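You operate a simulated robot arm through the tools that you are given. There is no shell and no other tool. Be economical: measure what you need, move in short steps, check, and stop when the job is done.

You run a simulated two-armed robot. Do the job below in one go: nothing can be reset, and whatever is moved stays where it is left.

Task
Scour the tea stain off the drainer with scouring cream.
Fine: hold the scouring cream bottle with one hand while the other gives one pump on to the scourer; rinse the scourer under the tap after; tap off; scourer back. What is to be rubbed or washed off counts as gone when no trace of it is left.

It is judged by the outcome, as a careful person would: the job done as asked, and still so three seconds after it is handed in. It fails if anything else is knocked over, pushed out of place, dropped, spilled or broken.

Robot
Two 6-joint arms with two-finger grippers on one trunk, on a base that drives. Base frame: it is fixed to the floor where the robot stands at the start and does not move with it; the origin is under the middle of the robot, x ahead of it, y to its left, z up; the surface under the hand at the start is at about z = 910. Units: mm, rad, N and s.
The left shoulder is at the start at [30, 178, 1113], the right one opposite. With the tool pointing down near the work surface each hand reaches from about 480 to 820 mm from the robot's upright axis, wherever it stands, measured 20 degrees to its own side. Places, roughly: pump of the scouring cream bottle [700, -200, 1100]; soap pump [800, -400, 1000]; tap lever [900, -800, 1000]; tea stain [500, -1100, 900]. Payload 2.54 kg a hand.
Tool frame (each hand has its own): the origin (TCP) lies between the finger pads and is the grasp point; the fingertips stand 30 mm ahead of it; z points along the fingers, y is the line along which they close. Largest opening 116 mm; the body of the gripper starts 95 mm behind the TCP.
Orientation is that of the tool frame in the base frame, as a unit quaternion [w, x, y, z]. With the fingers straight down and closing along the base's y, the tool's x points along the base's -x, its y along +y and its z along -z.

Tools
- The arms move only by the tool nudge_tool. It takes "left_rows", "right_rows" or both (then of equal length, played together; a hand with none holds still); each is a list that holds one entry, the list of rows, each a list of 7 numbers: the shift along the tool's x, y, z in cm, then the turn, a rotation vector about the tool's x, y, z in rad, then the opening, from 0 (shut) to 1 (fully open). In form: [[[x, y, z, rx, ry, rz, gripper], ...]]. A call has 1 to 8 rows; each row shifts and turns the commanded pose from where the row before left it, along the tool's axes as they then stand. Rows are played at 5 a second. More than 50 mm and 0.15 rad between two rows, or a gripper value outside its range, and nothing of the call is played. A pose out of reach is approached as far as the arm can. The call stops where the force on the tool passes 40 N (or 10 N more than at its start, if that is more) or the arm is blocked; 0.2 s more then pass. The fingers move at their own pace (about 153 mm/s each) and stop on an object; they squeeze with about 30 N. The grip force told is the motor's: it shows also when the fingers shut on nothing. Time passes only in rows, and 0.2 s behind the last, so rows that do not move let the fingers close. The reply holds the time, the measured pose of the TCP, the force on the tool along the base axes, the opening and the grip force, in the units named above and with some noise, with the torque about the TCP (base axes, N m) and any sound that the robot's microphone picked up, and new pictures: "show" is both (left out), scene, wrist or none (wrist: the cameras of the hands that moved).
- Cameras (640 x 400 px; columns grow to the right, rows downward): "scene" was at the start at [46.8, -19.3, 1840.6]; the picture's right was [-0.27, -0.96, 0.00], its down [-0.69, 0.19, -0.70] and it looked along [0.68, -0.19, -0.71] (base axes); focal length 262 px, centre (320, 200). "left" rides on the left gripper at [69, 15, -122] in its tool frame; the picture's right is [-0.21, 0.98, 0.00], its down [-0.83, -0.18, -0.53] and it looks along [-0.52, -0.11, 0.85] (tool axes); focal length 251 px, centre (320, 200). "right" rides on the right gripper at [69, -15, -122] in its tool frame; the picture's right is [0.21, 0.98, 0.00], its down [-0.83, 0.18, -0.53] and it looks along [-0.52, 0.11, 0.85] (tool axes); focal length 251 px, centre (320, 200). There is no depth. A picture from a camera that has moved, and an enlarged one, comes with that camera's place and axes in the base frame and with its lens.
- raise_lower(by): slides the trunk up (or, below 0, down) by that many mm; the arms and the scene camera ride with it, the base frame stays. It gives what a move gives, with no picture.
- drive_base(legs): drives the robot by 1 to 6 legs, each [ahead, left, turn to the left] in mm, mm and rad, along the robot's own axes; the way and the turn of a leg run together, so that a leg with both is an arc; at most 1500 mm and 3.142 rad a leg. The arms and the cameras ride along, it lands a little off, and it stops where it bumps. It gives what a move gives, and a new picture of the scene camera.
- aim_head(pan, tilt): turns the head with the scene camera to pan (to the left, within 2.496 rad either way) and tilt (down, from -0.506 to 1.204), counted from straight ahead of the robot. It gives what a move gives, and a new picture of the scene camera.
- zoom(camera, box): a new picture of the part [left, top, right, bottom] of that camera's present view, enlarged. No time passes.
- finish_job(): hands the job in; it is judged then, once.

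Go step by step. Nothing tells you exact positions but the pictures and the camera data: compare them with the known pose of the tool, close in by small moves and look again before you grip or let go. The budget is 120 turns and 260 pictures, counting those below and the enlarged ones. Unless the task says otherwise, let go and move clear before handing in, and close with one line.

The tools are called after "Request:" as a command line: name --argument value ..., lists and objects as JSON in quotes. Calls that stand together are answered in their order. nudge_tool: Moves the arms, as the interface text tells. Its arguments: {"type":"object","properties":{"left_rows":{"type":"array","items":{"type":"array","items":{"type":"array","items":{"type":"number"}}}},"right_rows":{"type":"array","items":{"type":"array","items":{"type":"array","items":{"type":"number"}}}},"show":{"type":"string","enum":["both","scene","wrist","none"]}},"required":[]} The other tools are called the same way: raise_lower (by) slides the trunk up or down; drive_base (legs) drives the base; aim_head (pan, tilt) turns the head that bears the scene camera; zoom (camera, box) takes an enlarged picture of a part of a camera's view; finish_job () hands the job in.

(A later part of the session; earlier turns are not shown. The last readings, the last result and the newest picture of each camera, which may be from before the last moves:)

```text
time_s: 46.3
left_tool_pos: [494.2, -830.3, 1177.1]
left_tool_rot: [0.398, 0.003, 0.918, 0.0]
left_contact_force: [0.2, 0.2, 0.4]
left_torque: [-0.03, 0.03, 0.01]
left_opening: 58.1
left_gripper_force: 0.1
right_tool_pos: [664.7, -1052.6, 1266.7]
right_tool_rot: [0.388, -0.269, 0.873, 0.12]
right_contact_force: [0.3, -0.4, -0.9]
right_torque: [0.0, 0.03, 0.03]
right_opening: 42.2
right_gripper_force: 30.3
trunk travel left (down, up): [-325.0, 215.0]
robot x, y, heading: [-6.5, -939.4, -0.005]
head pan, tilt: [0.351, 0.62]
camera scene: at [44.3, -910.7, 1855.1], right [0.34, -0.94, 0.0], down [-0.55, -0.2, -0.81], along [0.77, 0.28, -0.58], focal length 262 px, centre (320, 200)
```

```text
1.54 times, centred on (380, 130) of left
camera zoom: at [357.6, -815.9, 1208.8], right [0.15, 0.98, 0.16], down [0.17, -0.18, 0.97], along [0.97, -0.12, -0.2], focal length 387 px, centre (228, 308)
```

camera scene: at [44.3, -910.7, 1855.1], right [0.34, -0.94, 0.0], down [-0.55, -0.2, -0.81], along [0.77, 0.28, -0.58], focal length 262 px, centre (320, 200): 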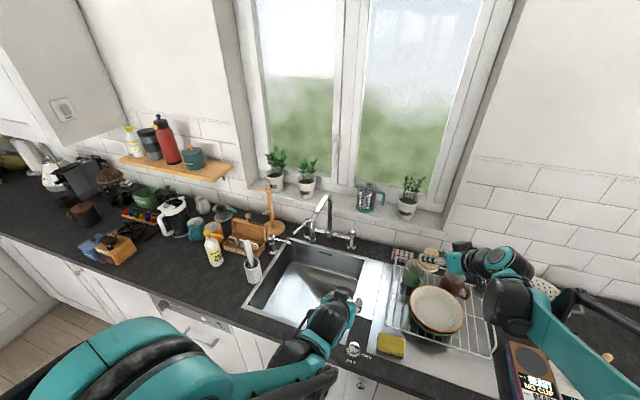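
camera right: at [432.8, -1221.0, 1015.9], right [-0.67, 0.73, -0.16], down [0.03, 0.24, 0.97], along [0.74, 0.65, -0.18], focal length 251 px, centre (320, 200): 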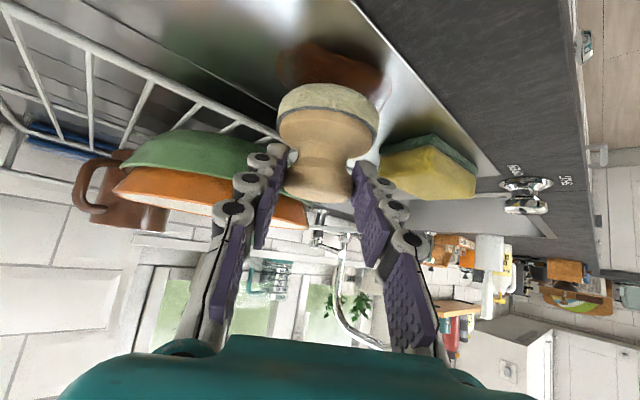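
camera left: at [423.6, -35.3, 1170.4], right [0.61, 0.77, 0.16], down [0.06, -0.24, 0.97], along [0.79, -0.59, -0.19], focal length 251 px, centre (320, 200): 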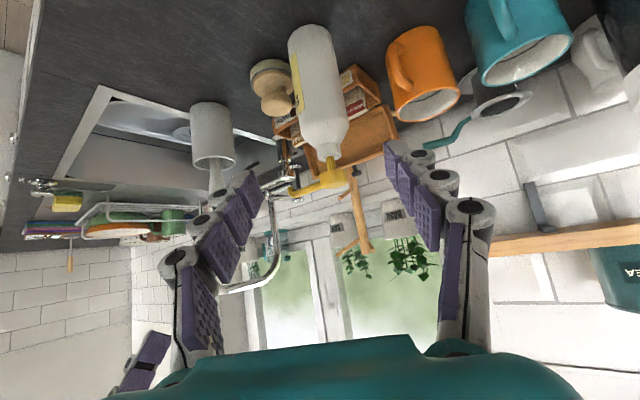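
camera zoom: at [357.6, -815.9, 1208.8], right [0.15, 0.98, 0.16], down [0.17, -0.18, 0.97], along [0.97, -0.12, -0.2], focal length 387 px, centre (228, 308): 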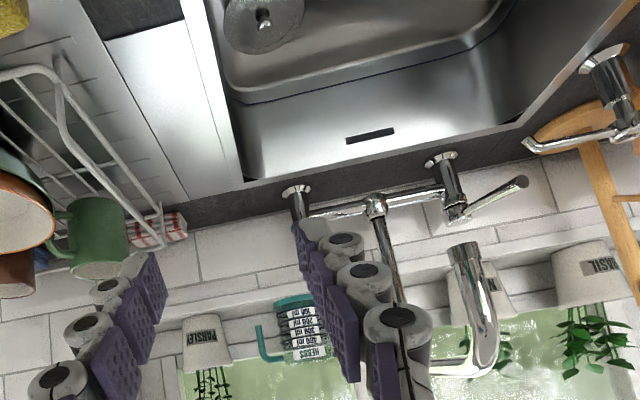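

The outlet triangulates to (743,−623,1115). I zoom on the lever and re-check the drainer.

Request:
zoom --camera "scene" --box '[330, 215, 370, 255]'

Request:
zoom --camera "scene" --box '[370, 310, 510, 400]'

Request:
zoom --camera "left" --box '[340, 90, 440, 160]'

```text
10.00 times, centred on (350, 235) of scene
camera zoom: at [44.3, -910.7, 1855.1], right [0.34, -0.94, 0.0], down [-0.55, -0.2, -0.81], along [0.77, 0.28, -0.58], focal length 2619 px, centre (20, -150)
```

zoom: 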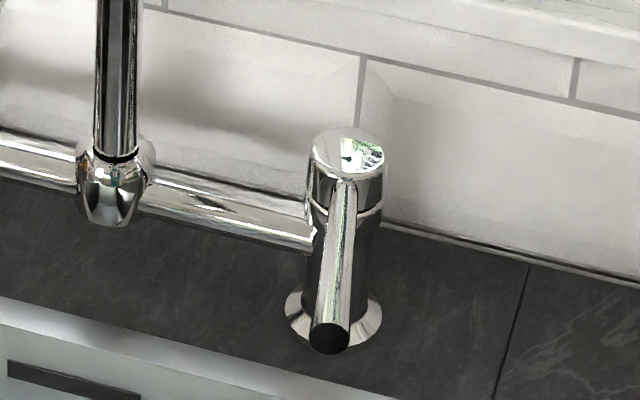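

```text
4.44 times, centred on (440, 355) of scene
camera zoom: at [44.3, -910.7, 1855.1], right [0.34, -0.94, 0.0], down [-0.55, -0.2, -0.81], along [0.77, 0.28, -0.58], focal length 1164 px, centre (-213, -489)
```

zoom: 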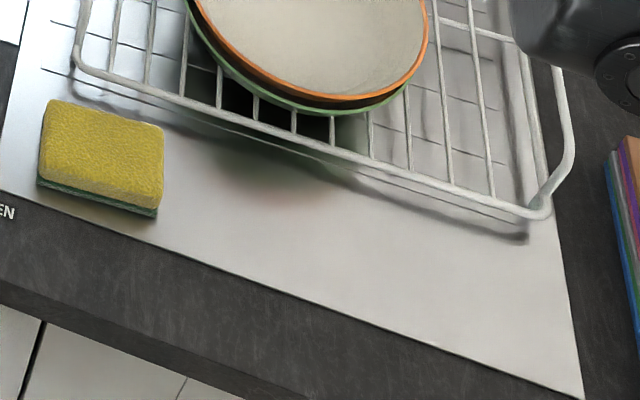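

```text
5.71 times, centred on (390, 125) of left
camera zoom: at [357.6, -815.9, 1208.8], right [0.15, 0.98, 0.16], down [0.17, -0.18, 0.97], along [0.97, -0.12, -0.2], focal length 1437 px, centre (-80, 629)
```

zoom: 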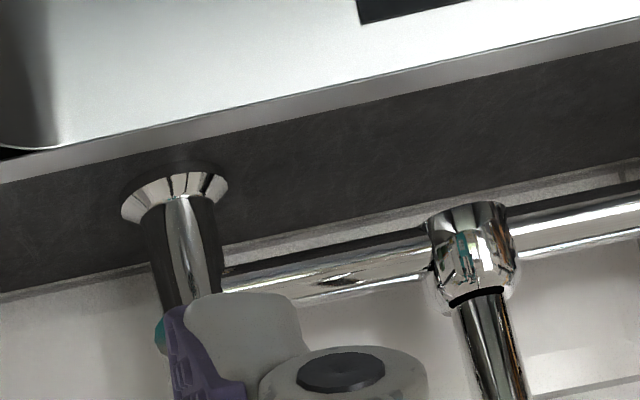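

The stain is fully gone (only reflections remain). Lever end is at about (866,−760,1003). I advance the left hand, fingers part-open, to straddle the lever.

Request:
nudge_tool --left_rows '[[[-1.454, 0.85, 3.99, 0, 0, 0, 0.45], [-1.454, 0.85, 3.99, 0, 0, 0, 0.45], [-1.454, 0.85, 3.99, 0, 0, 0, 0.45], [-1.454, 0.85, 3.99, 0, 0, 0, 0.45], [-1.454, 0.85, 3.99, 0, 0, 0, 0.45], [-1.454, 0.85, 3.99, 0, 0, 0, 0.45], [-1.454, 0.85, 3.99, 0, 0, 0, 0.45]]]' --show "wrist"

Request:
zoom --camera "scene" --box '[290, 180, 410, 280]'

```text
time_s: 47.9
left_tool_pos: [770.5, -771.3, 1058.1]
left_tool_rot: [0.397, 0.003, 0.918, -0.001]
left_contact_force: [1.5, -0.7, -0.8]
left_torque: [0.03, 0.02, 0.01]
left_opening: 52.0
left_gripper_force: 0.1
right_tool_pos: [665.5, -1052.2, 1266.5]
right_tool_rot: [0.387, -0.27, 0.874, 0.12]
right_contact_force: [0.9, 0.6, -0.5]
right_torque: [-0.02, 0.01, 0.02]
right_opening: 42.1
right_gripper_force: 30.4
trunk travel left (down, up): [-325.0, 215.0]
robot x, y, heading: [-10.9, -944.7, -0.004]
head pan, tilt: [0.351, 0.62]
camera left: at [633.4, -756.9, 1089.6], right [0.15, 0.98, 0.16], down [0.17, -0.18, 0.97], along [0.97, -0.12, -0.2], focal length 251 px, centre (320, 200)
```

left: 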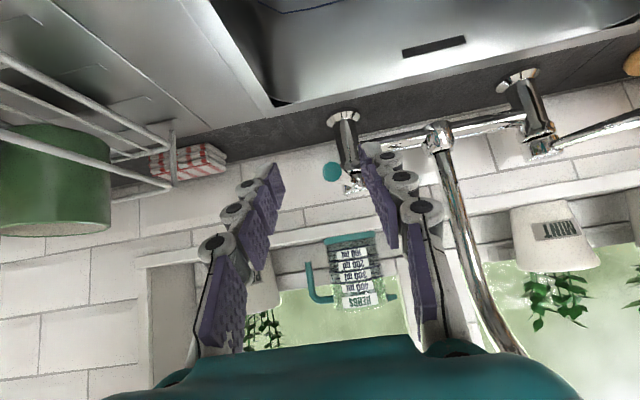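

```text
4.00 times, centred on (350, 230) of scene
camera zoom: at [45.8, -910.4, 1855.0], right [0.34, -0.94, 0.0], down [-0.55, -0.2, -0.81], along [0.76, 0.28, -0.58], focal length 1047 px, centre (200, 80)
```

zoom: 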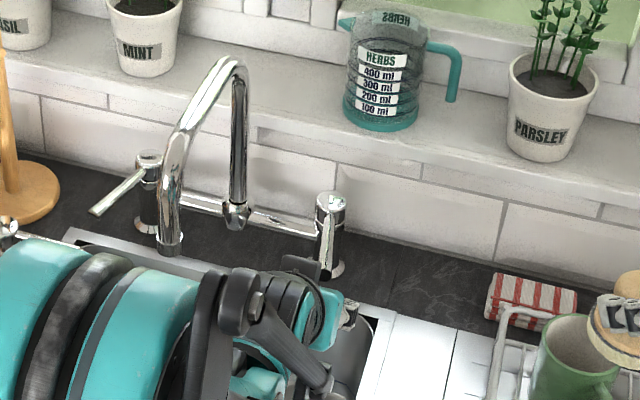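

The lever's end lies between and ahead of the fingers. Moving in to straddle it.

Request:
nudge_tool --left_rows '[[[-1.52, 0.4, 3.67, 0, 0, 0, 0.45], [-1.52, 0.3, 3.67, 0, 0, 0, 0.45], [-1.52, 0.2, 3.67, 0, 0, 0, 0.45]]]' --show "wrist"

Request:
zoom --camera "scene" --box '[310, 190, 390, 260]'

```text
time_s: 48.7
left_tool_pos: [878.9, -761.7, 1016.6]
left_tool_rot: [0.397, 0.003, 0.918, -0.001]
left_contact_force: [-0.6, 0.7, 0.0]
left_torque: [-0.01, 0.03, -0.02]
left_opening: 51.9
left_gripper_force: 0.1
right_tool_pos: [664.7, -1051.9, 1266.2]
right_tool_rot: [0.387, -0.269, 0.874, 0.12]
right_contact_force: [0.6, 0.2, -0.6]
right_torque: [0.03, -0.01, 0.03]
right_opening: 41.9
right_gripper_force: 29.8
trunk travel left (down, up): [-325.0, 215.0]
robot x, y, heading: [-8.9, -948.8, -0.01]
head pan, tilt: [0.351, 0.62]
camera left: at [742.6, -747.8, 1048.9], right [0.15, 0.98, 0.16], down [0.17, -0.18, 0.97], along [0.97, -0.12, -0.2], focal length 251 px, centre (320, 200)
```

left: 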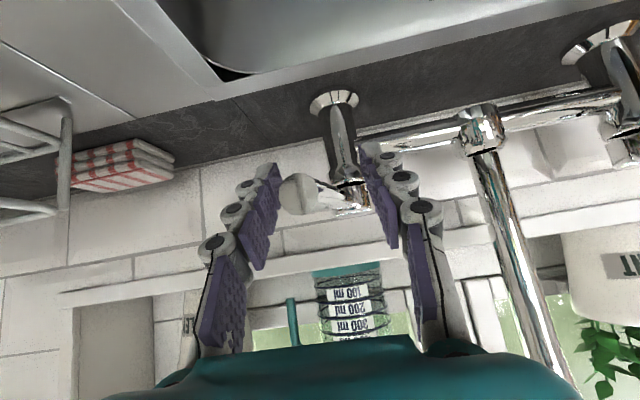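

```text
5.71 times, centred on (350, 225) of scene
camera zoom: at [45.5, -910.7, 1855.0], right [0.34, -0.94, 0.0], down [-0.55, -0.2, -0.81], along [0.76, 0.28, -0.58], focal length 1496 px, centre (149, 57)
```

zoom: 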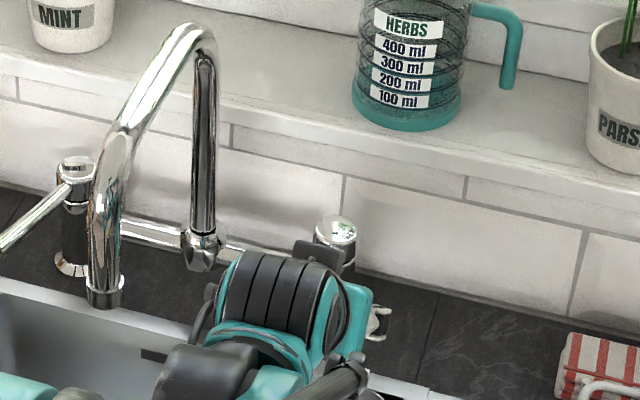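

The lever is between the fingers. I test gently in +y.

Request:
nudge_tool --left_rows '[[[0, 0.6, 0, 0, 0, 0, 0.45], [0, 0.6, 0, 0, 0, 0, 0.45], [0, 0.5, 0, 0, 0, 0, 0.45], [0, 0.5, 0, 0, 0, 0, 0.45]]]' --show "wrist"

```text
time_s: 49.7
left_tool_pos: [878.1, -744.2, 1019.0]
left_tool_rot: [0.398, 0.003, 0.917, 0.0]
left_contact_force: [-0.5, -5.7, -0.3]
left_torque: [0.05, 0.05, 0.13]
left_opening: 55.4
left_gripper_force: 2.6
right_tool_pos: [662.3, -1053.5, 1266.2]
right_tool_rot: [0.389, -0.268, 0.873, 0.12]
right_contact_force: [0.3, -0.1, -1.0]
right_torque: [-0.03, 0.0, -0.01]
right_opening: 41.9
right_gripper_force: 30.3
trunk travel left (down, up): [-325.0, 215.0]
robot x, y, heading: [-10.8, -944.5, -0.006]
head pan, tilt: [0.351, 0.62]
camera left: at [741.9, -728.5, 1050.6], right [0.15, 0.98, 0.16], down [0.17, -0.18, 0.97], along [0.97, -0.12, -0.2], focal length 251 px, centre (320, 200)
```

left: 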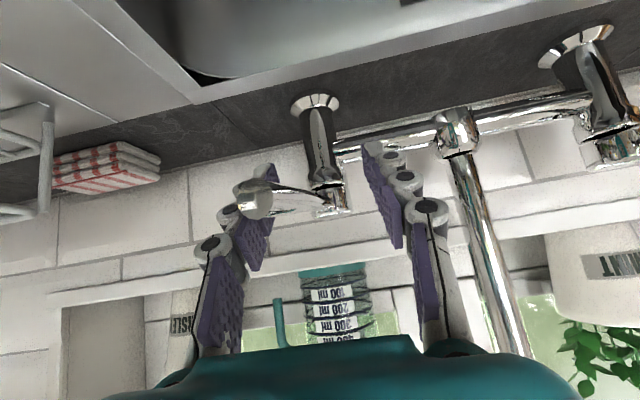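

It's at a stop in +y (lever unmoved). I narrow the fingers around the lever and push toward −y instead.

Request:
nudge_tool --left_rows '[[[0, -1.3, 0, 0, 0, 0, 0.45], [0, -1.2, 0, 0, 0, 0, 0.35], [0, 0, 0, 0, 0, 0, 0.28], [0, -0.8, 0, 0, 0, 0, 0.28], [0, -0.8, 0, 0, 0, 0, 0.28], [0, -0.8, 0, 0, 0, 0, 0.28]]]' --show "both"

```text
time_s: 51.1
left_tool_pos: [878.8, -790.6, 1016.6]
left_tool_rot: [0.397, 0.001, 0.918, 0.0]
left_contact_force: [-5.8, 4.9, -0.2]
left_torque: [-0.21, 0.58, 0.87]
left_opening: 34.7
left_gripper_force: 21.7
right_tool_pos: [664.2, -1052.6, 1266.5]
right_tool_rot: [0.388, -0.269, 0.873, 0.12]
right_contact_force: [0.0, 0.1, -1.1]
right_torque: [-0.02, 0.0, 0.0]
right_opening: 42.3
right_gripper_force: 30.4
trunk travel left (down, up): [-325.0, 215.0]
robot x, y, heading: [-7.7, -942.1, -0.001]
head pan, tilt: [0.351, 0.62]
camera scene: at [43.5, -910.9, 1855.1], right [0.34, -0.94, 0.0], down [-0.55, -0.2, -0.81], along [0.77, 0.28, -0.58], focal length 262 px, centre (320, 200)
camera left: at [742.1, -775.5, 1050.3], right [0.15, 0.98, 0.16], down [0.18, -0.18, 0.97], along [0.97, -0.12, -0.2], focal length 251 px, centre (320, 200)
```

scene: 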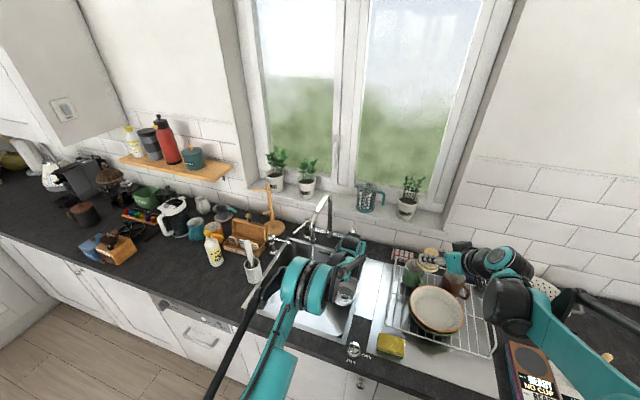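
left: 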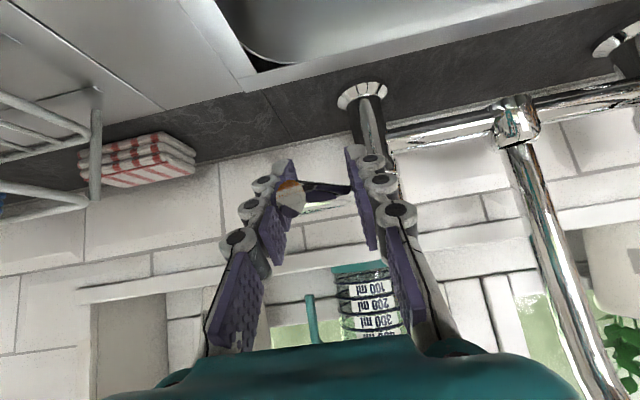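

The lever has swung about 17° toward −y. I check whether water flows.

Request:
zoom --camera "scene" --box '[270, 180, 390, 300]'

```text
3.33 times, centred on (330, 240) of scene
camera zoom: at [43.5, -910.9, 1855.1], right [0.34, -0.94, 0.0], down [-0.55, -0.2, -0.81], along [0.77, 0.28, -0.58], focal length 873 px, centre (287, 67)
```

zoom: 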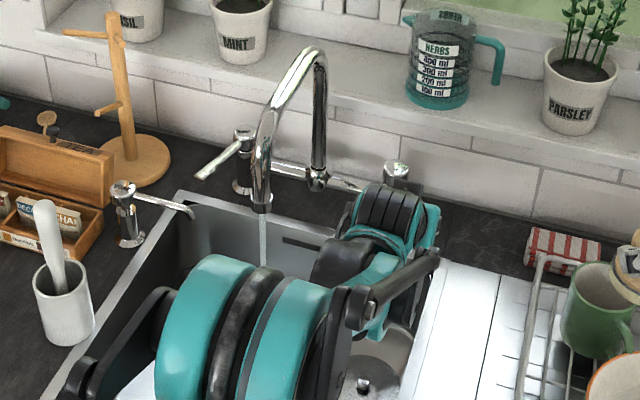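

Water is running. I open the fingers, leaving the lever there, and withdraw the left hand.

Request:
nudge_tool --left_rows '[[[0, 0.3, 0, 0, 0, 0, 0.42], [0, 0, 0, 0, 0, 0, 0.5], [1.0, 0, -3.8, 0, 0, 0, 0.5], [1.4, 0, -3.9, 0, 0, 0, 0.5], [1.4, 0, -3.9, 0, 0, 0, 0.5], [1.4, 0, -3.9, 0, 0, 0, 0.5], [1.4, 0, -3.9, 0, 0, 0, 0.5], [1.4, 0, -3.9, 0, 0, 0, 0.5]]]' --show "scene"

Request:
zoom --camera "scene" --box '[270, 180, 390, 300]'

```text
time_s: 52.9
left_tool_pos: [651.1, -787.3, 1120.0]
left_tool_rot: [0.399, 0.003, 0.917, -0.001]
left_contact_force: [1.0, -0.8, 0.7]
left_torque: [0.01, -0.02, -0.01]
left_opening: 58.0
left_gripper_force: 0.0
right_tool_pos: [662.7, -1052.6, 1268.9]
right_tool_rot: [0.389, -0.269, 0.873, 0.12]
right_contact_force: [-0.2, 1.3, -0.4]
right_torque: [-0.02, -0.02, -0.02]
right_opening: 41.8
right_gripper_force: 30.3
trunk travel left (down, up): [-325.0, 215.0]
robot x, y, heading: [-8.1, -944.9, 0.0]
head pan, tilt: [0.351, 0.62]
camera scene: at [40.3, -911.2, 1855.2], right [0.34, -0.94, 0.0], down [-0.55, -0.2, -0.81], along [0.77, 0.28, -0.58], focal length 262 px, centre (320, 200)
```

scene: 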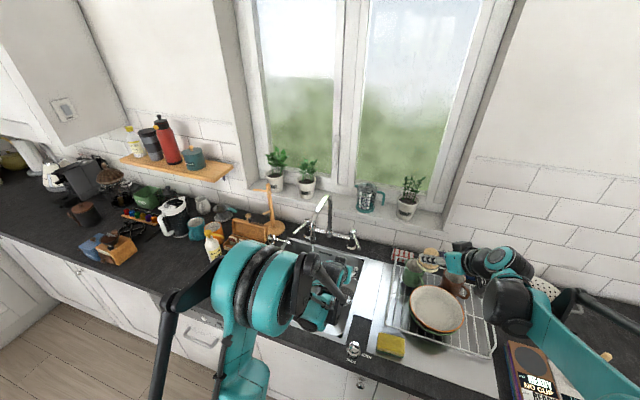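

```text
3.33 times, centred on (330, 240) of scene
camera zoom: at [40.3, -911.2, 1855.2], right [0.34, -0.94, 0.0], down [-0.55, -0.2, -0.81], along [0.77, 0.28, -0.58], focal length 873 px, centre (287, 67)
```

zoom: 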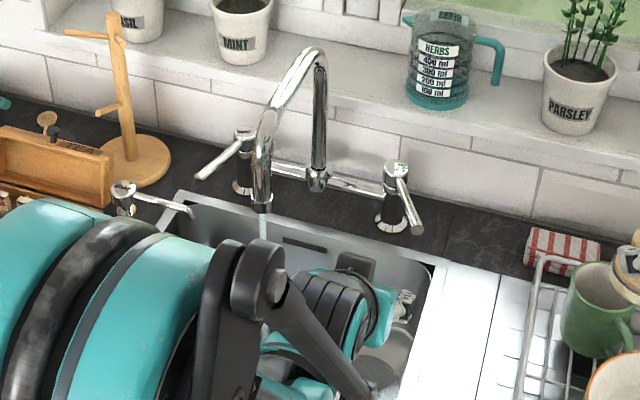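

Water still runs. I withdraw the left hand further, then drive left so the right hand can bring the scourer under the outlet.

Request:
nudge_tool --left_rows '[[[1.4, 0, -3.9, 0, 0, 0, 0.5], [1.4, 0, -3.9, 0, 0, 0, 0.5], [1.4, 0, -3.9, 0, 0, 0, 0.5], [1.4, 0, -3.9, 0, 0, 0, 0.5]]]' --show "none"

Request:
drive_base --legs '[[-80, 0, 0], [0, 340, 0]]'

Request:
aim_head --pan -0.05 --tilt 0.75

```text
time_s: 53.9
left_tool_pos: [499.1, -787.7, 1184.9]
left_tool_rot: [0.399, 0.002, 0.917, 0.0]
left_contact_force: [-0.4, -0.3, -0.7]
left_torque: [0.03, -0.03, 0.01]
left_opening: 58.0
left_gripper_force: 0.0
right_tool_pos: [661.2, -1053.3, 1268.8]
right_tool_rot: [0.39, -0.269, 0.872, 0.121]
right_contact_force: [-0.1, 0.0, -0.1]
right_torque: [-0.04, 0.01, -0.01]
right_opening: 42.1
right_gripper_force: 30.3
trunk travel left (down, up): [-325.0, 215.0]
robot x, y, heading: [-9.9, -943.2, -0.007]
head pan, tilt: [0.351, 0.62]
```

```text
time_s: 56.8
left_tool_pos: [422.1, -438.8, 1183.2]
left_tool_rot: [0.398, 0.003, 0.917, -0.001]
left_contact_force: [-0.5, 0.3, -0.5]
left_torque: [-0.02, 0.02, 0.01]
left_opening: 57.9
left_gripper_force: 0.1
right_tool_pos: [583.9, -705.4, 1266.7]
right_tool_rot: [0.388, -0.269, 0.873, 0.12]
right_contact_force: [0.7, 0.5, -0.6]
right_torque: [-0.01, 0.0, -0.03]
right_opening: 42.1
right_gripper_force: 29.5
trunk travel left (down, up): [-325.0, 215.0]
robot x, y, heading: [-86.8, -594.3, -0.003]
head pan, tilt: [0.351, 0.62]
camera scene: at [-36.6, -562.0, 1855.1], right [0.34, -0.94, 0.0], down [-0.55, -0.2, -0.81], along [0.77, 0.28, -0.58], focal length 262 px, centre (320, 200)
```

scene: 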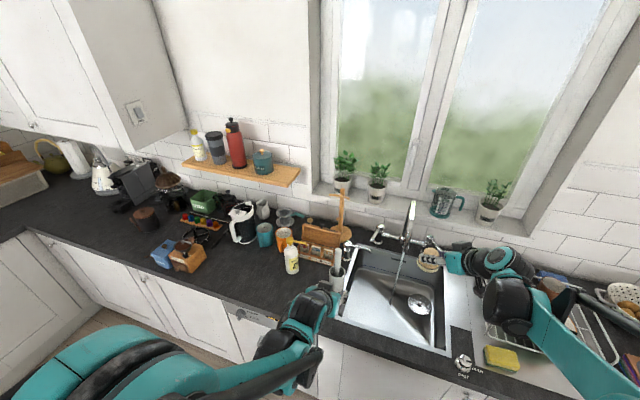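

```text
time_s: 57.7
left_tool_pos: [421.8, -441.4, 1183.3]
left_tool_rot: [0.398, 0.004, 0.917, -0.001]
left_contact_force: [0.6, -0.1, 0.8]
left_torque: [-0.01, 0.05, 0.01]
left_opening: 57.9
left_gripper_force: 0.1
right_tool_pos: [583.9, -705.0, 1266.7]
right_tool_rot: [0.388, -0.268, 0.874, 0.12]
right_contact_force: [0.3, -0.4, -1.1]
right_torque: [0.01, 0.03, -0.01]
right_opening: 41.9
right_gripper_force: 29.9
trunk travel left (down, up): [-325.0, 215.0]
robot x, y, heading: [-88.5, -595.4, -0.007]
head pan, tilt: [-0.051, 0.75]
camera scene: at [-36.6, -597.3, 1844.0], right [-0.06, -1.0, 0.0], down [-0.68, 0.04, -0.73], along [0.73, -0.04, -0.68], focal length 262 px, centre (320, 200)
```

scene: 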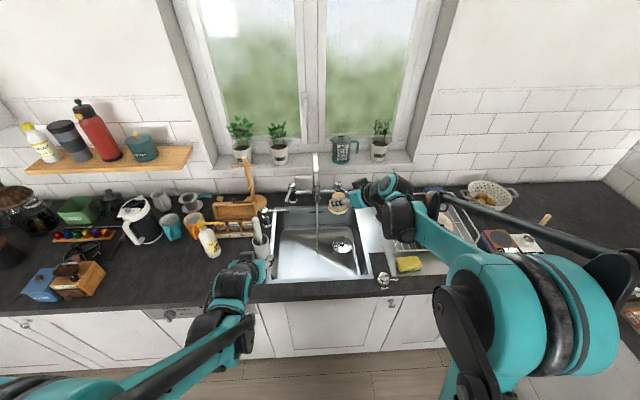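

The stream falls straight into the sink. I bring the scourer down beside the stream, at y≈−705.

Request:
nudge_tool --right_rows '[[[1.83, -1.06, 3.71, 0, 0, 0, 0.2], [1.83, -1.06, 3.71, 0, 0, 0, 0.2], [1.83, -1.06, 3.71, 0, 0, 0, 0.2], [1.83, -1.06, 3.71, 0, 0, 0, 0.2], [1.83, -1.06, 3.71, 0, 0, 0, 0.2], [1.83, -1.06, 3.71, 0, 0, 0, 0.2], [1.83, -1.06, 3.71, 0, 0, 0, 0.2], [1.83, -1.06, 3.71, 0, 0, 0, 0.2]]]' --show "wrist"

Request:
zoom --camera "scene" --box '[260, 150, 400, 270]'

```text
time_s: 59.5
left_tool_pos: [422.6, -439.9, 1182.8]
left_tool_rot: [0.398, 0.003, 0.917, 0.0]
left_contact_force: [0.1, 0.0, -0.7]
left_torque: [0.01, 0.0, -0.02]
left_opening: 58.2
left_gripper_force: 0.1
right_tool_pos: [731.5, -706.9, 958.6]
right_tool_rot: [0.389, -0.267, 0.874, 0.119]
right_contact_force: [0.4, 0.6, -0.2]
right_torque: [0.03, 0.01, 0.05]
right_opening: 42.2
right_gripper_force: 30.5
trunk travel left (down, up): [-325.0, 215.0]
robot x, y, heading: [-86.0, -595.6, -0.002]
head pan, tilt: [-0.051, 0.75]
camera right: at [627.4, -797.6, 989.8], right [-0.67, 0.73, -0.16], down [0.03, 0.24, 0.97], along [0.74, 0.64, -0.18], focal length 251 px, centre (320, 200)
```

right: 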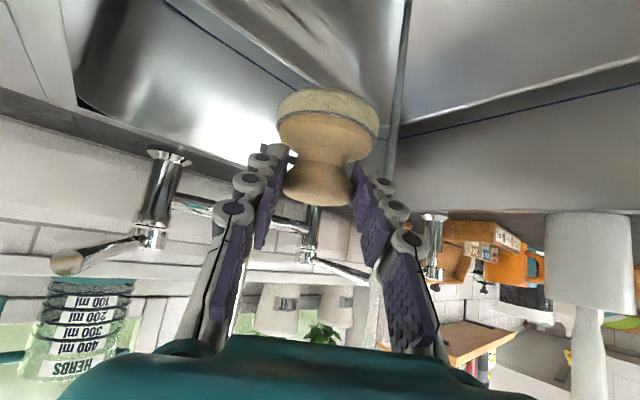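

```text
3.33 times, centred on (330, 210) of scene
camera zoom: at [-34.7, -597.3, 1843.9], right [-0.06, -1.0, 0.0], down [-0.68, 0.04, -0.73], along [0.73, -0.04, -0.68], focal length 873 px, centre (287, 167)
```

zoom: 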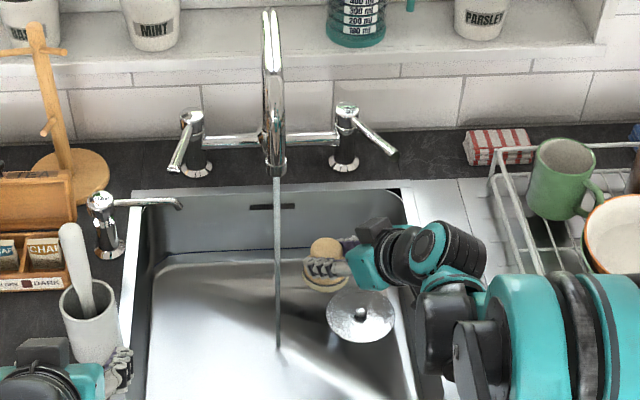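

Stream and scourer clearly separate. I lower 2.5 cm into the sink mouth and slide the scourer into the stream.

Request:
nudge_tool --right_rows '[[[0.93, 0, 0.83, 0, 0, 0, 0.2], [0.93, 0, 0.83, 0, 0, 0, 0.2], [-0.603, 1.32, 0.674, 0, 0, 0, 0.2], [-0.603, 1.32, 0.674, 0, 0, 0, 0.2], [-0.603, 1.32, 0.674, 0, 0, 0, 0.2], [-0.603, 1.32, 0.674, 0, 0, 0, 0.2], [0, 0, 0, 0, 0, 0, 0.2]]]' --show "wrist"

Request:
zoom --camera "scene" --box '[280, 170, 360, 250]'

Request:
zoom --camera "right" --box '[250, 40, 410, 200]'

```text
time_s: 61.1
left_tool_pos: [420.8, -440.5, 1184.2]
left_tool_rot: [0.397, 0.005, 0.918, -0.002]
left_contact_force: [-0.6, -0.4, 0.3]
left_torque: [0.02, 0.01, -0.02]
left_opening: 58.0
left_gripper_force: 0.1
right_tool_pos: [732.9, -643.1, 932.7]
right_tool_rot: [0.389, -0.268, 0.873, 0.12]
right_contact_force: [-0.9, 0.1, -0.4]
right_torque: [-0.02, -0.01, -0.02]
right_opening: 42.0
right_gripper_force: 30.1
trunk travel left (down, up): [-325.0, 215.0]
robot x, y, heading: [-91.1, -592.2, -0.001]
head pan, tilt: [-0.051, 0.75]
camera right: at [627.8, -733.1, 963.3], right [-0.67, 0.73, -0.16], down [0.03, 0.24, 0.97], along [0.74, 0.64, -0.18], focal length 251 px, centre (320, 200)
```

right: 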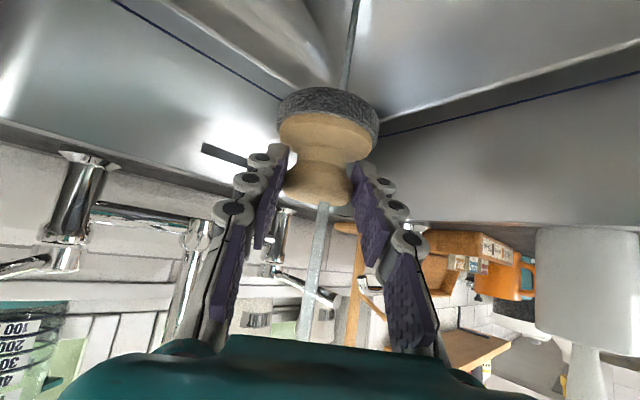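

```text
5.00 times, centred on (320, 210) of scene
camera zoom: at [-36.6, -597.5, 1843.9], right [-0.06, -1.0, 0.0], down [-0.68, 0.04, -0.73], along [0.73, -0.04, -0.68], focal length 1309 px, centre (320, 150)
```

zoom: 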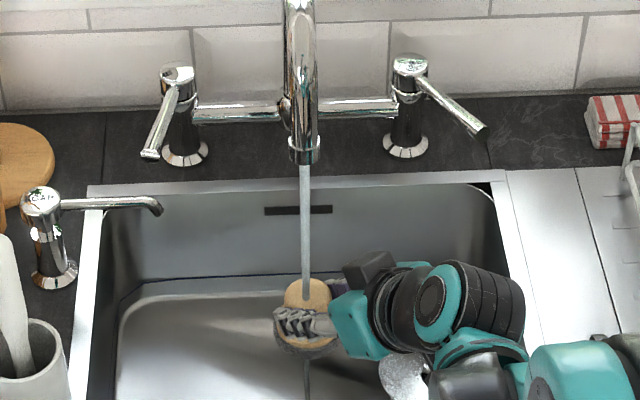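

```text
2.50 times, centred on (330, 120) of right
camera zoom: at [627.8, -733.1, 963.3], right [-0.67, 0.73, -0.16], down [0.03, 0.24, 0.97], along [0.74, 0.64, -0.18], focal length 629 px, centre (295, 400)
```

zoom: 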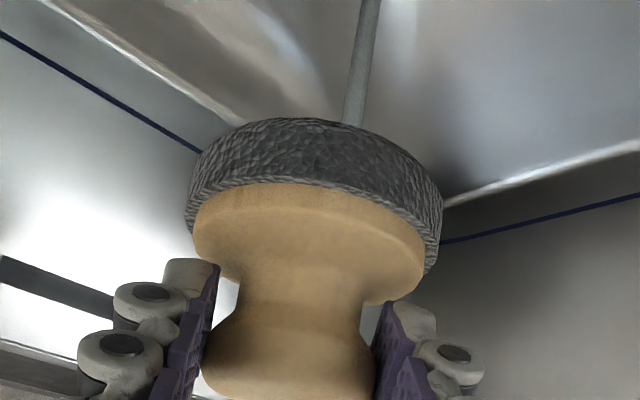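

The wool is clean grey again. I rinse a moment longer with small moves, then draw out of the stream and hold it over the sink to drain.

Request:
nudge_tool --right_rows '[[[-0.377, 0.825, 0.421, 0, 0, 0, 0.2], [-0.377, 0.825, 0.421, 0, 0, 0, 0.2], [0, 0, 0, 0, 0, 0, 0.2], [0.377, -0.825, -0.421, 0, 0, 0, 0.2], [-0.55, -0.565, 0.615, 0, 0, 0, 0.2], [0, 0, 0, 0, 0, 0, 0.2], [0.55, 0.565, -0.615, 0, 0, 0, 0.2], [0.377, -0.825, -0.421, 0, 0, 0, 0.2]]]' --show "none"

Request:
nudge_tool --right_rows '[[[0.603, -1.32, -0.674, 0, 0, 0, 0.2], [0.603, -1.32, -0.674, 0, 0, 0, 0.2], [0.603, -1.32, -0.674, 0, 0, 0, 0.2], [0.603, -1.32, -0.674, 0, 0, 0, 0.2], [0, 0, 0, 0, 0, 0, 0.2], [0, 0, 0, 0, 0, 0, 0.2], [0, 0, 0, 0, 0, 0, 0.2], [0, 0, 0, 0, 0, 0, 0.2]]]' --show "wrist"

Request:
zoom --camera "right" --box '[250, 40, 410, 200]'

```text
time_s: 62.9
left_tool_pos: [422.1, -440.2, 1183.8]
left_tool_rot: [0.398, 0.004, 0.917, -0.001]
left_contact_force: [0.6, 0.1, -0.7]
left_torque: [0.04, 0.01, 0.0]
left_opening: 57.7
left_gripper_force: 0.1
right_tool_pos: [732.6, -643.5, 933.6]
right_tool_rot: [0.388, -0.268, 0.874, 0.12]
right_contact_force: [0.9, 0.3, -0.7]
right_torque: [0.0, -0.02, 0.01]
right_opening: 41.9
right_gripper_force: 29.5
trunk travel left (down, up): [-325.0, 215.0]
robot x, y, heading: [-86.8, -592.8, -0.005]
head pan, tilt: [-0.051, 0.75]
```

```text
time_s: 64.7
left_tool_pos: [422.5, -439.6, 1183.5]
left_tool_rot: [0.398, 0.003, 0.918, 0.0]
left_contact_force: [0.3, 0.5, 0.8]
left_torque: [-0.03, 0.03, 0.0]
left_opening: 57.9
left_gripper_force: 0.0
right_tool_pos: [732.1, -707.7, 933.2]
right_tool_rot: [0.388, -0.268, 0.874, 0.119]
right_contact_force: [0.7, -0.7, -0.9]
right_torque: [0.0, 0.02, -0.05]
right_opening: 41.9
right_gripper_force: 29.7
trunk travel left (down, up): [-325.0, 215.0]
robot x, y, heading: [-88.4, -598.9, -0.006]
head pan, tilt: [-0.051, 0.75]
camera right: at [627.5, -797.7, 964.2], right [-0.67, 0.73, -0.16], down [0.03, 0.24, 0.97], along [0.74, 0.64, -0.18], focal length 251 px, centre (320, 200)
```

right: 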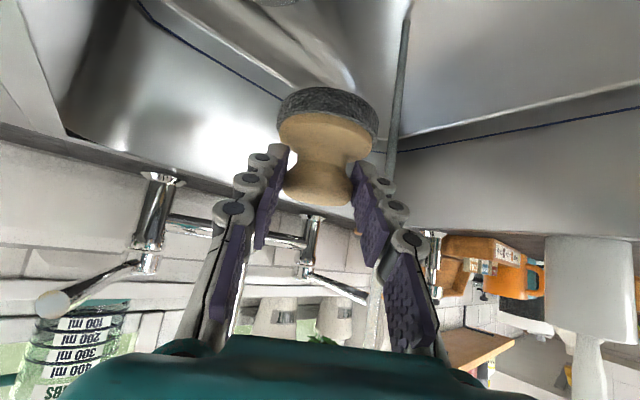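

```text
2.50 times, centred on (330, 120) of right
camera zoom: at [627.5, -797.7, 964.2], right [-0.67, 0.73, -0.16], down [0.03, 0.24, 0.97], along [0.74, 0.64, -0.18], focal length 629 px, centre (295, 400)
```

zoom: 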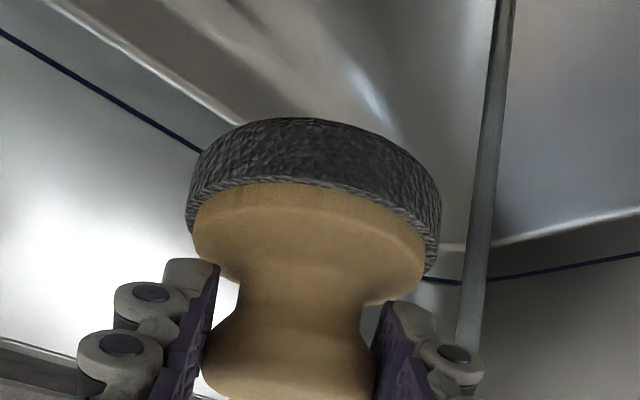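

The scourer is rinsed clean. Now I lift it up and back the way it came, and drive back to close the tap with the left hand.

Request:
nudge_tool --right_rows '[[[-1.83, 1.06, -3.71, 0, 0, 0, 0.2], [-1.83, 1.06, -3.71, 0, 0, 0, 0.2], [-1.83, 1.06, -3.71, 0, 0, 0, 0.2], [-1.83, 1.06, -3.71, 0, 0, 0, 0.2], [-1.83, 1.06, -3.71, 0, 0, 0, 0.2], [-1.83, 1.06, -3.71, 0, 0, 0, 0.2], [-1.83, 1.06, -3.71, 0, 0, 0, 0.2], [-2.3, 0.5, -3.2, 0, 0, 0, 0.2]]]' --show "none"

Request:
drive_base --legs '[[0, -347, 0], [80, 0, 0]]'

Request:
aim_head --pan 0.3 --tilt 0.7

```text
time_s: 66.5
left_tool_pos: [420.9, -440.3, 1182.4]
left_tool_rot: [0.399, 0.003, 0.917, -0.001]
left_contact_force: [-0.1, 1.2, -0.1]
left_torque: [0.03, -0.04, -0.04]
left_opening: 58.0
left_gripper_force: 0.1
right_tool_pos: [589.6, -707.6, 1244.0]
right_tool_rot: [0.388, -0.268, 0.874, 0.119]
right_contact_force: [-1.1, 0.7, -1.0]
right_torque: [-0.05, 0.02, -0.01]
right_opening: 42.0
right_gripper_force: 30.3
trunk travel left (down, up): [-325.0, 215.0]
robot x, y, heading: [-87.6, -592.7, -0.006]
head pan, tilt: [-0.051, 0.75]
```

```text
time_s: 69.4
left_tool_pos: [502.2, -782.3, 1183.3]
left_tool_rot: [0.398, 0.003, 0.918, -0.001]
left_contact_force: [0.6, -0.4, -0.4]
left_torque: [0.02, 0.04, 0.03]
left_opening: 58.0
left_gripper_force: 0.1
right_tool_pos: [671.8, -1048.7, 1241.5]
right_tool_rot: [0.389, -0.269, 0.873, 0.12]
right_contact_force: [0.7, -0.2, -0.4]
right_torque: [0.03, 0.03, 0.02]
right_opening: 42.0
right_gripper_force: 29.7
trunk travel left (down, up): [-325.0, 215.0]
robot x, y, heading: [-11.1, -939.8, -0.005]
head pan, tilt: [-0.051, 0.75]
camera scene: at [44.7, -940.5, 1843.9], right [-0.05, -1.0, 0.0], down [-0.68, 0.04, -0.73], along [0.73, -0.04, -0.68], focal length 262 px, centre (320, 200)
```

scene: 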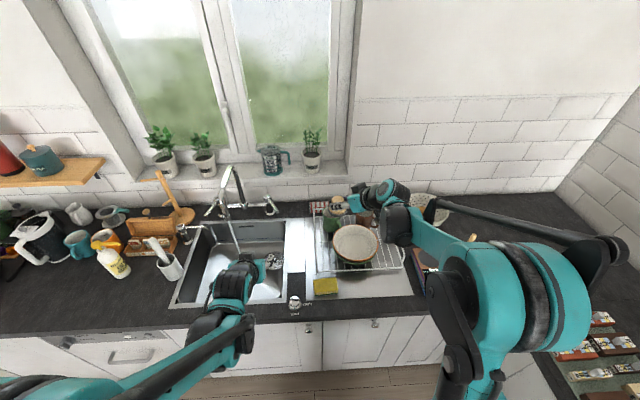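

```text
time_s: 70.2
left_tool_pos: [500.1, -782.2, 1183.6]
left_tool_rot: [0.399, 0.001, 0.917, 0.0]
left_contact_force: [1.0, 0.3, 0.3]
left_torque: [-0.01, 0.03, -0.05]
left_opening: 58.0
left_gripper_force: 0.0
right_tool_pos: [670.0, -1049.3, 1243.6]
right_tool_rot: [0.388, -0.269, 0.874, 0.119]
right_contact_force: [-0.4, 0.2, -0.4]
right_torque: [-0.02, 0.01, -0.02]
right_opening: 42.0
right_gripper_force: 30.0
trunk travel left (down, up): [-325.0, 215.0]
robot x, y, heading: [-10.2, -939.9, -0.01]
head pan, tilt: [0.3, 0.7]
camera scene: at [40.1, -910.8, 1848.2], right [0.29, -0.96, 0.0], down [-0.62, -0.19, -0.77], along [0.73, 0.22, -0.64], focal length 262 px, centre (320, 200)
```

scene: 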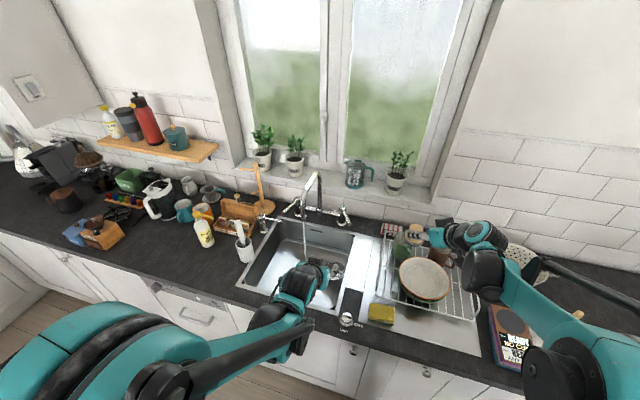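

Left hand goes back toward the lever (end now ≈ (877,−798,1010)).

Request:
nudge_tool --left_rows '[[[-1.543, -0.11, 4.37, 0, 0, 0, 0.5], [-1.543, -0.11, 4.37, 0, 0, 0, 0.5], [-1.543, -0.11, 4.37, 0, 0, 0, 0.5], [-1.543, -0.11, 4.37, 0, 0, 0, 0.5], [-1.543, -0.11, 4.37, 0, 0, 0, 0.5], [-1.543, -0.11, 4.37, 0, 0, 0, 0.5], [-1.0, -0.11, 2.8, 0, 0, 0, 0.5]]]' --show "wrist"

```text
time_s: 71.8
left_tool_pos: [782.6, -791.6, 1058.9]
left_tool_rot: [0.398, 0.001, 0.917, 0.0]
left_contact_force: [-0.8, 0.4, -0.3]
left_torque: [0.06, 0.03, -0.02]
left_opening: 58.0
left_gripper_force: 0.0
right_tool_pos: [671.7, -1048.8, 1242.3]
right_tool_rot: [0.388, -0.27, 0.873, 0.12]
right_contact_force: [0.5, -0.5, -2.2]
right_torque: [0.01, 0.01, 0.02]
right_opening: 42.0
right_gripper_force: 29.6
trunk travel left (down, up): [-325.0, 215.0]
robot x, y, heading: [-8.5, -938.5, -0.004]
head pan, tilt: [0.3, 0.7]
camera left: at [646.0, -777.2, 1091.5], right [0.15, 0.98, 0.16], down [0.17, -0.18, 0.97], along [0.97, -0.12, -0.2], focal length 251 px, centre (320, 200)
```

left: 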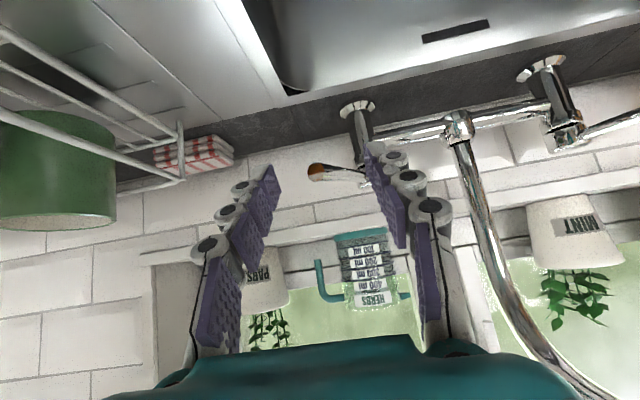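

The lever end sits between the fingers again. I move in and push it back toward +y.

Request:
nudge_tool --left_rows '[[[-1.28, -0.12, 3.46, 0, 0, 0, 0.5], [-1.28, -0.12, 3.46, 0, 0, 0, 0.5], [-1.28, -0.12, 3.46, 0, 0, 0, 0.5], [0, 1.0, 0, 0, 0, 0, 0.5], [0, 1.0, 0, 0, 0, 0, 0.5], [0, 1.0, 0, 0, 0, 0, 0.5], [0, 1.0, 0, 0, 0, 0, 0.5]]]' --show "wrist"

Request:
zoom --camera "scene" --box '[270, 160, 380, 280]'

```text
time_s: 73.4
left_tool_pos: [885.6, -754.1, 1017.2]
left_tool_rot: [0.398, 0.002, 0.918, -0.001]
left_contact_force: [0.9, 0.8, -0.2]
left_torque: [0.01, 0.02, 0.0]
left_opening: 58.0
left_gripper_force: 0.1
right_tool_pos: [671.5, -1048.6, 1243.8]
right_tool_rot: [0.387, -0.269, 0.874, 0.119]
right_contact_force: [0.1, -0.1, -1.6]
right_torque: [-0.02, 0.01, -0.02]
right_opening: 42.0
right_gripper_force: 29.9
trunk travel left (down, up): [-325.0, 215.0]
robot x, y, heading: [-9.6, -936.1, -0.004]
head pan, tilt: [0.3, 0.7]
camera left: at [748.3, -739.0, 1049.7], right [0.15, 0.98, 0.16], down [0.17, -0.18, 0.97], along [0.97, -0.12, -0.2], focal length 251 px, centre (320, 200)
```

left: 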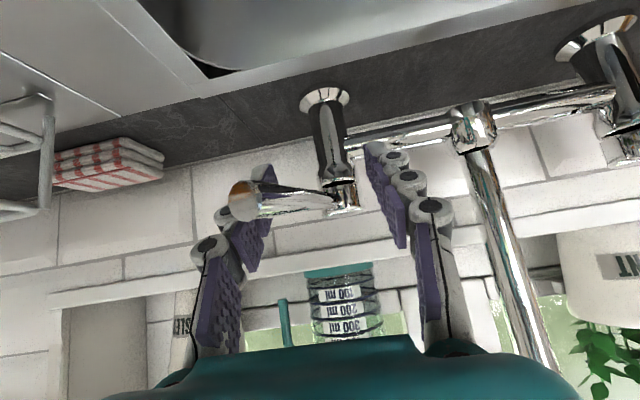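

```text
3.33 times, centred on (325, 220) of scene
camera zoom: at [41.0, -910.1, 1848.2], right [0.29, -0.96, 0.0], down [-0.62, -0.19, -0.76], along [0.73, 0.22, -0.64], focal length 873 px, centre (303, 133)
```

zoom: 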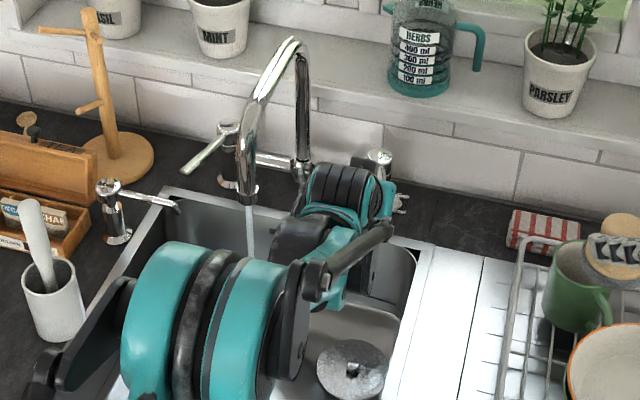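

Lever is moving but water still trickles; I continue pushing +y in small steps to its stop.

Request:
nudge_tool --left_rows '[[[0, 0.6, 0, 0, 0, 0, 0.5], [0, 0.5, 0, 0, 0, 0, 0.5], [0, 0.5, 0, 0, 0, 0, 0.5]]]' --show "none"

Request:
zoom --camera "scene" --box '[280, 180, 340, 250]'

```text
time_s: 74.2
left_tool_pos: [884.2, -739.5, 1016.6]
left_tool_rot: [0.398, 0.002, 0.917, 0.0]
left_contact_force: [-0.5, -5.0, -1.3]
left_torque: [0.08, -0.02, 0.07]
left_opening: 60.8
left_gripper_force: 2.7
right_tool_pos: [670.9, -1049.8, 1241.9]
right_tool_rot: [0.389, -0.268, 0.873, 0.119]
right_contact_force: [0.9, -0.4, -0.5]
right_torque: [0.0, -0.01, -0.05]
right_opening: 41.8
right_gripper_force: 30.0
trunk travel left (down, up): [-325.0, 215.0]
robot x, y, heading: [-8.6, -938.4, -0.004]
head pan, tilt: [0.3, 0.7]
```

```text
5.71 times, centred on (310, 215) of scene
camera zoom: at [41.3, -911.7, 1848.2], right [0.29, -0.96, 0.0], down [-0.62, -0.19, -0.76], along [0.73, 0.22, -0.64], focal length 1496 px, centre (377, 114)
```

zoom: 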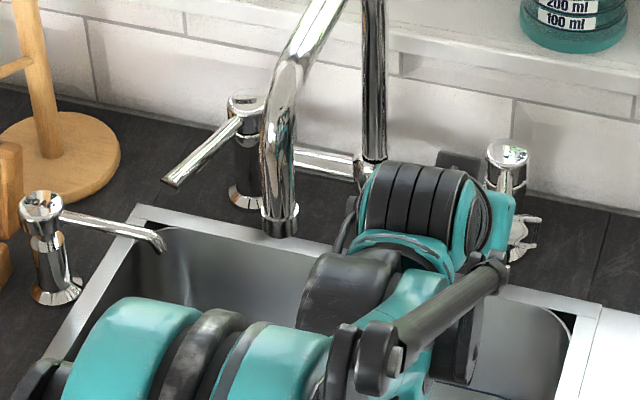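

The water has stopped and the lever is at its stop. I centre the fingers round the lever without touching it and withdraw.

Request:
nudge_tool --left_rows '[[[0, -0.9, 0, 0, 0, 0, 0.5], [0, -0.6, 0, 0, 0, 0, 0.5], [1.0, 0, -3.9, 0, 0, 0, 0.5], [1.4, 0, -3.9, 0, 0, 0, 0.5], [1.4, 0, -3.9, 0, 0, 0, 0.5], [1.4, 0, -3.9, 0, 0, 0, 0.5], [1.4, 0, -3.9, 0, 0, 0, 0.5], [1.4, 0, -3.9, 0, 0, 0, 0.5]]]' --show "none"

Request:
nudge_tool --left_rows '[[[1.4, 0, -3.9, 0, 0, 0, 0.5], [1.4, 0, -3.9, 0, 0, 0, 0.5], [1.4, 0, -3.9, 0, 0, 0, 0.5], [1.4, 0, -3.9, 0, 0, 0, 0.5]]]' --show "scene"

Request:
zoom --camera "scene" --box '[270, 160, 380, 260]'

```text
time_s: 76.0
left_tool_pos: [658.1, -751.8, 1118.5]
left_tool_rot: [0.398, 0.003, 0.917, 0.0]
left_contact_force: [-0.3, -0.7, 0.4]
left_torque: [0.01, -0.05, 0.0]
left_opening: 58.3
left_gripper_force: 0.1
right_tool_pos: [669.8, -1049.3, 1242.7]
right_tool_rot: [0.388, -0.27, 0.873, 0.12]
right_contact_force: [0.2, 1.0, -1.8]
right_torque: [-0.04, -0.02, -0.02]
right_opening: 42.0
right_gripper_force: 29.7
trunk travel left (down, up): [-325.0, 215.0]
robot x, y, heading: [-11.4, -938.5, -0.007]
head pan, tilt: [0.3, 0.7]
```

```text
time_s: 77.0
left_tool_pos: [506.5, -751.9, 1185.4]
left_tool_rot: [0.4, 0.002, 0.917, 0.0]
left_contact_force: [-0.6, -0.5, 0.0]
left_torque: [-0.01, 0.0, 0.01]
left_opening: 58.3
left_gripper_force: 0.0
right_tool_pos: [668.6, -1048.0, 1243.2]
right_tool_rot: [0.39, -0.269, 0.872, 0.12]
right_contact_force: [-0.6, -0.4, -0.3]
right_torque: [-0.04, -0.01, 0.03]
right_opening: 41.8
right_gripper_force: 30.1
trunk travel left (down, up): [-325.0, 215.0]
robot x, y, heading: [-5.2, -939.0, -0.001]
head pan, tilt: [0.3, 0.7]
camera scene: at [36.8, -910.9, 1848.3], right [0.29, -0.96, 0.0], down [-0.61, -0.19, -0.77], along [0.73, 0.22, -0.64], focal length 262 px, centre (320, 200)
```

scene: 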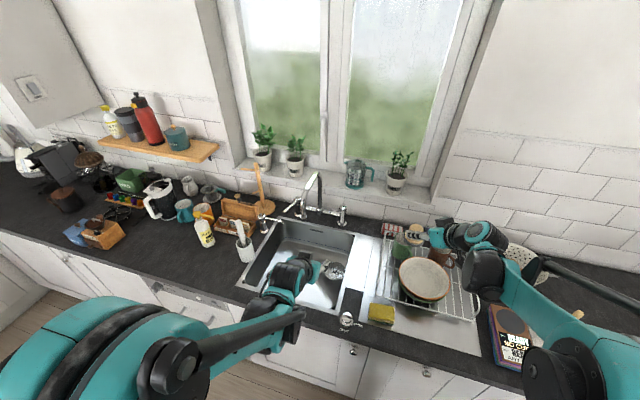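

```text
4.00 times, centred on (325, 210) of scene
camera zoom: at [36.8, -910.9, 1848.3], right [0.29, -0.96, 0.0], down [-0.61, -0.19, -0.77], along [0.73, 0.22, -0.64], focal length 1047 px, centre (300, 160)
```

zoom: 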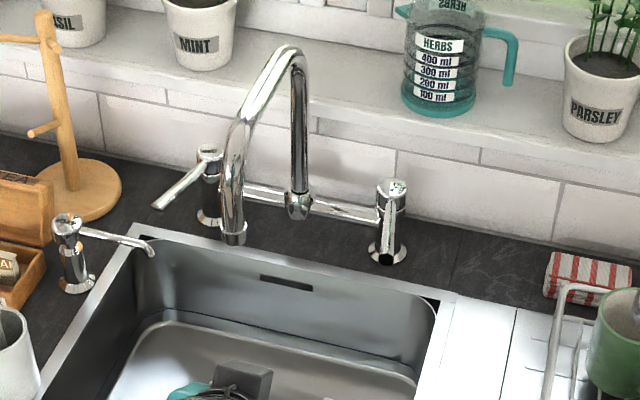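

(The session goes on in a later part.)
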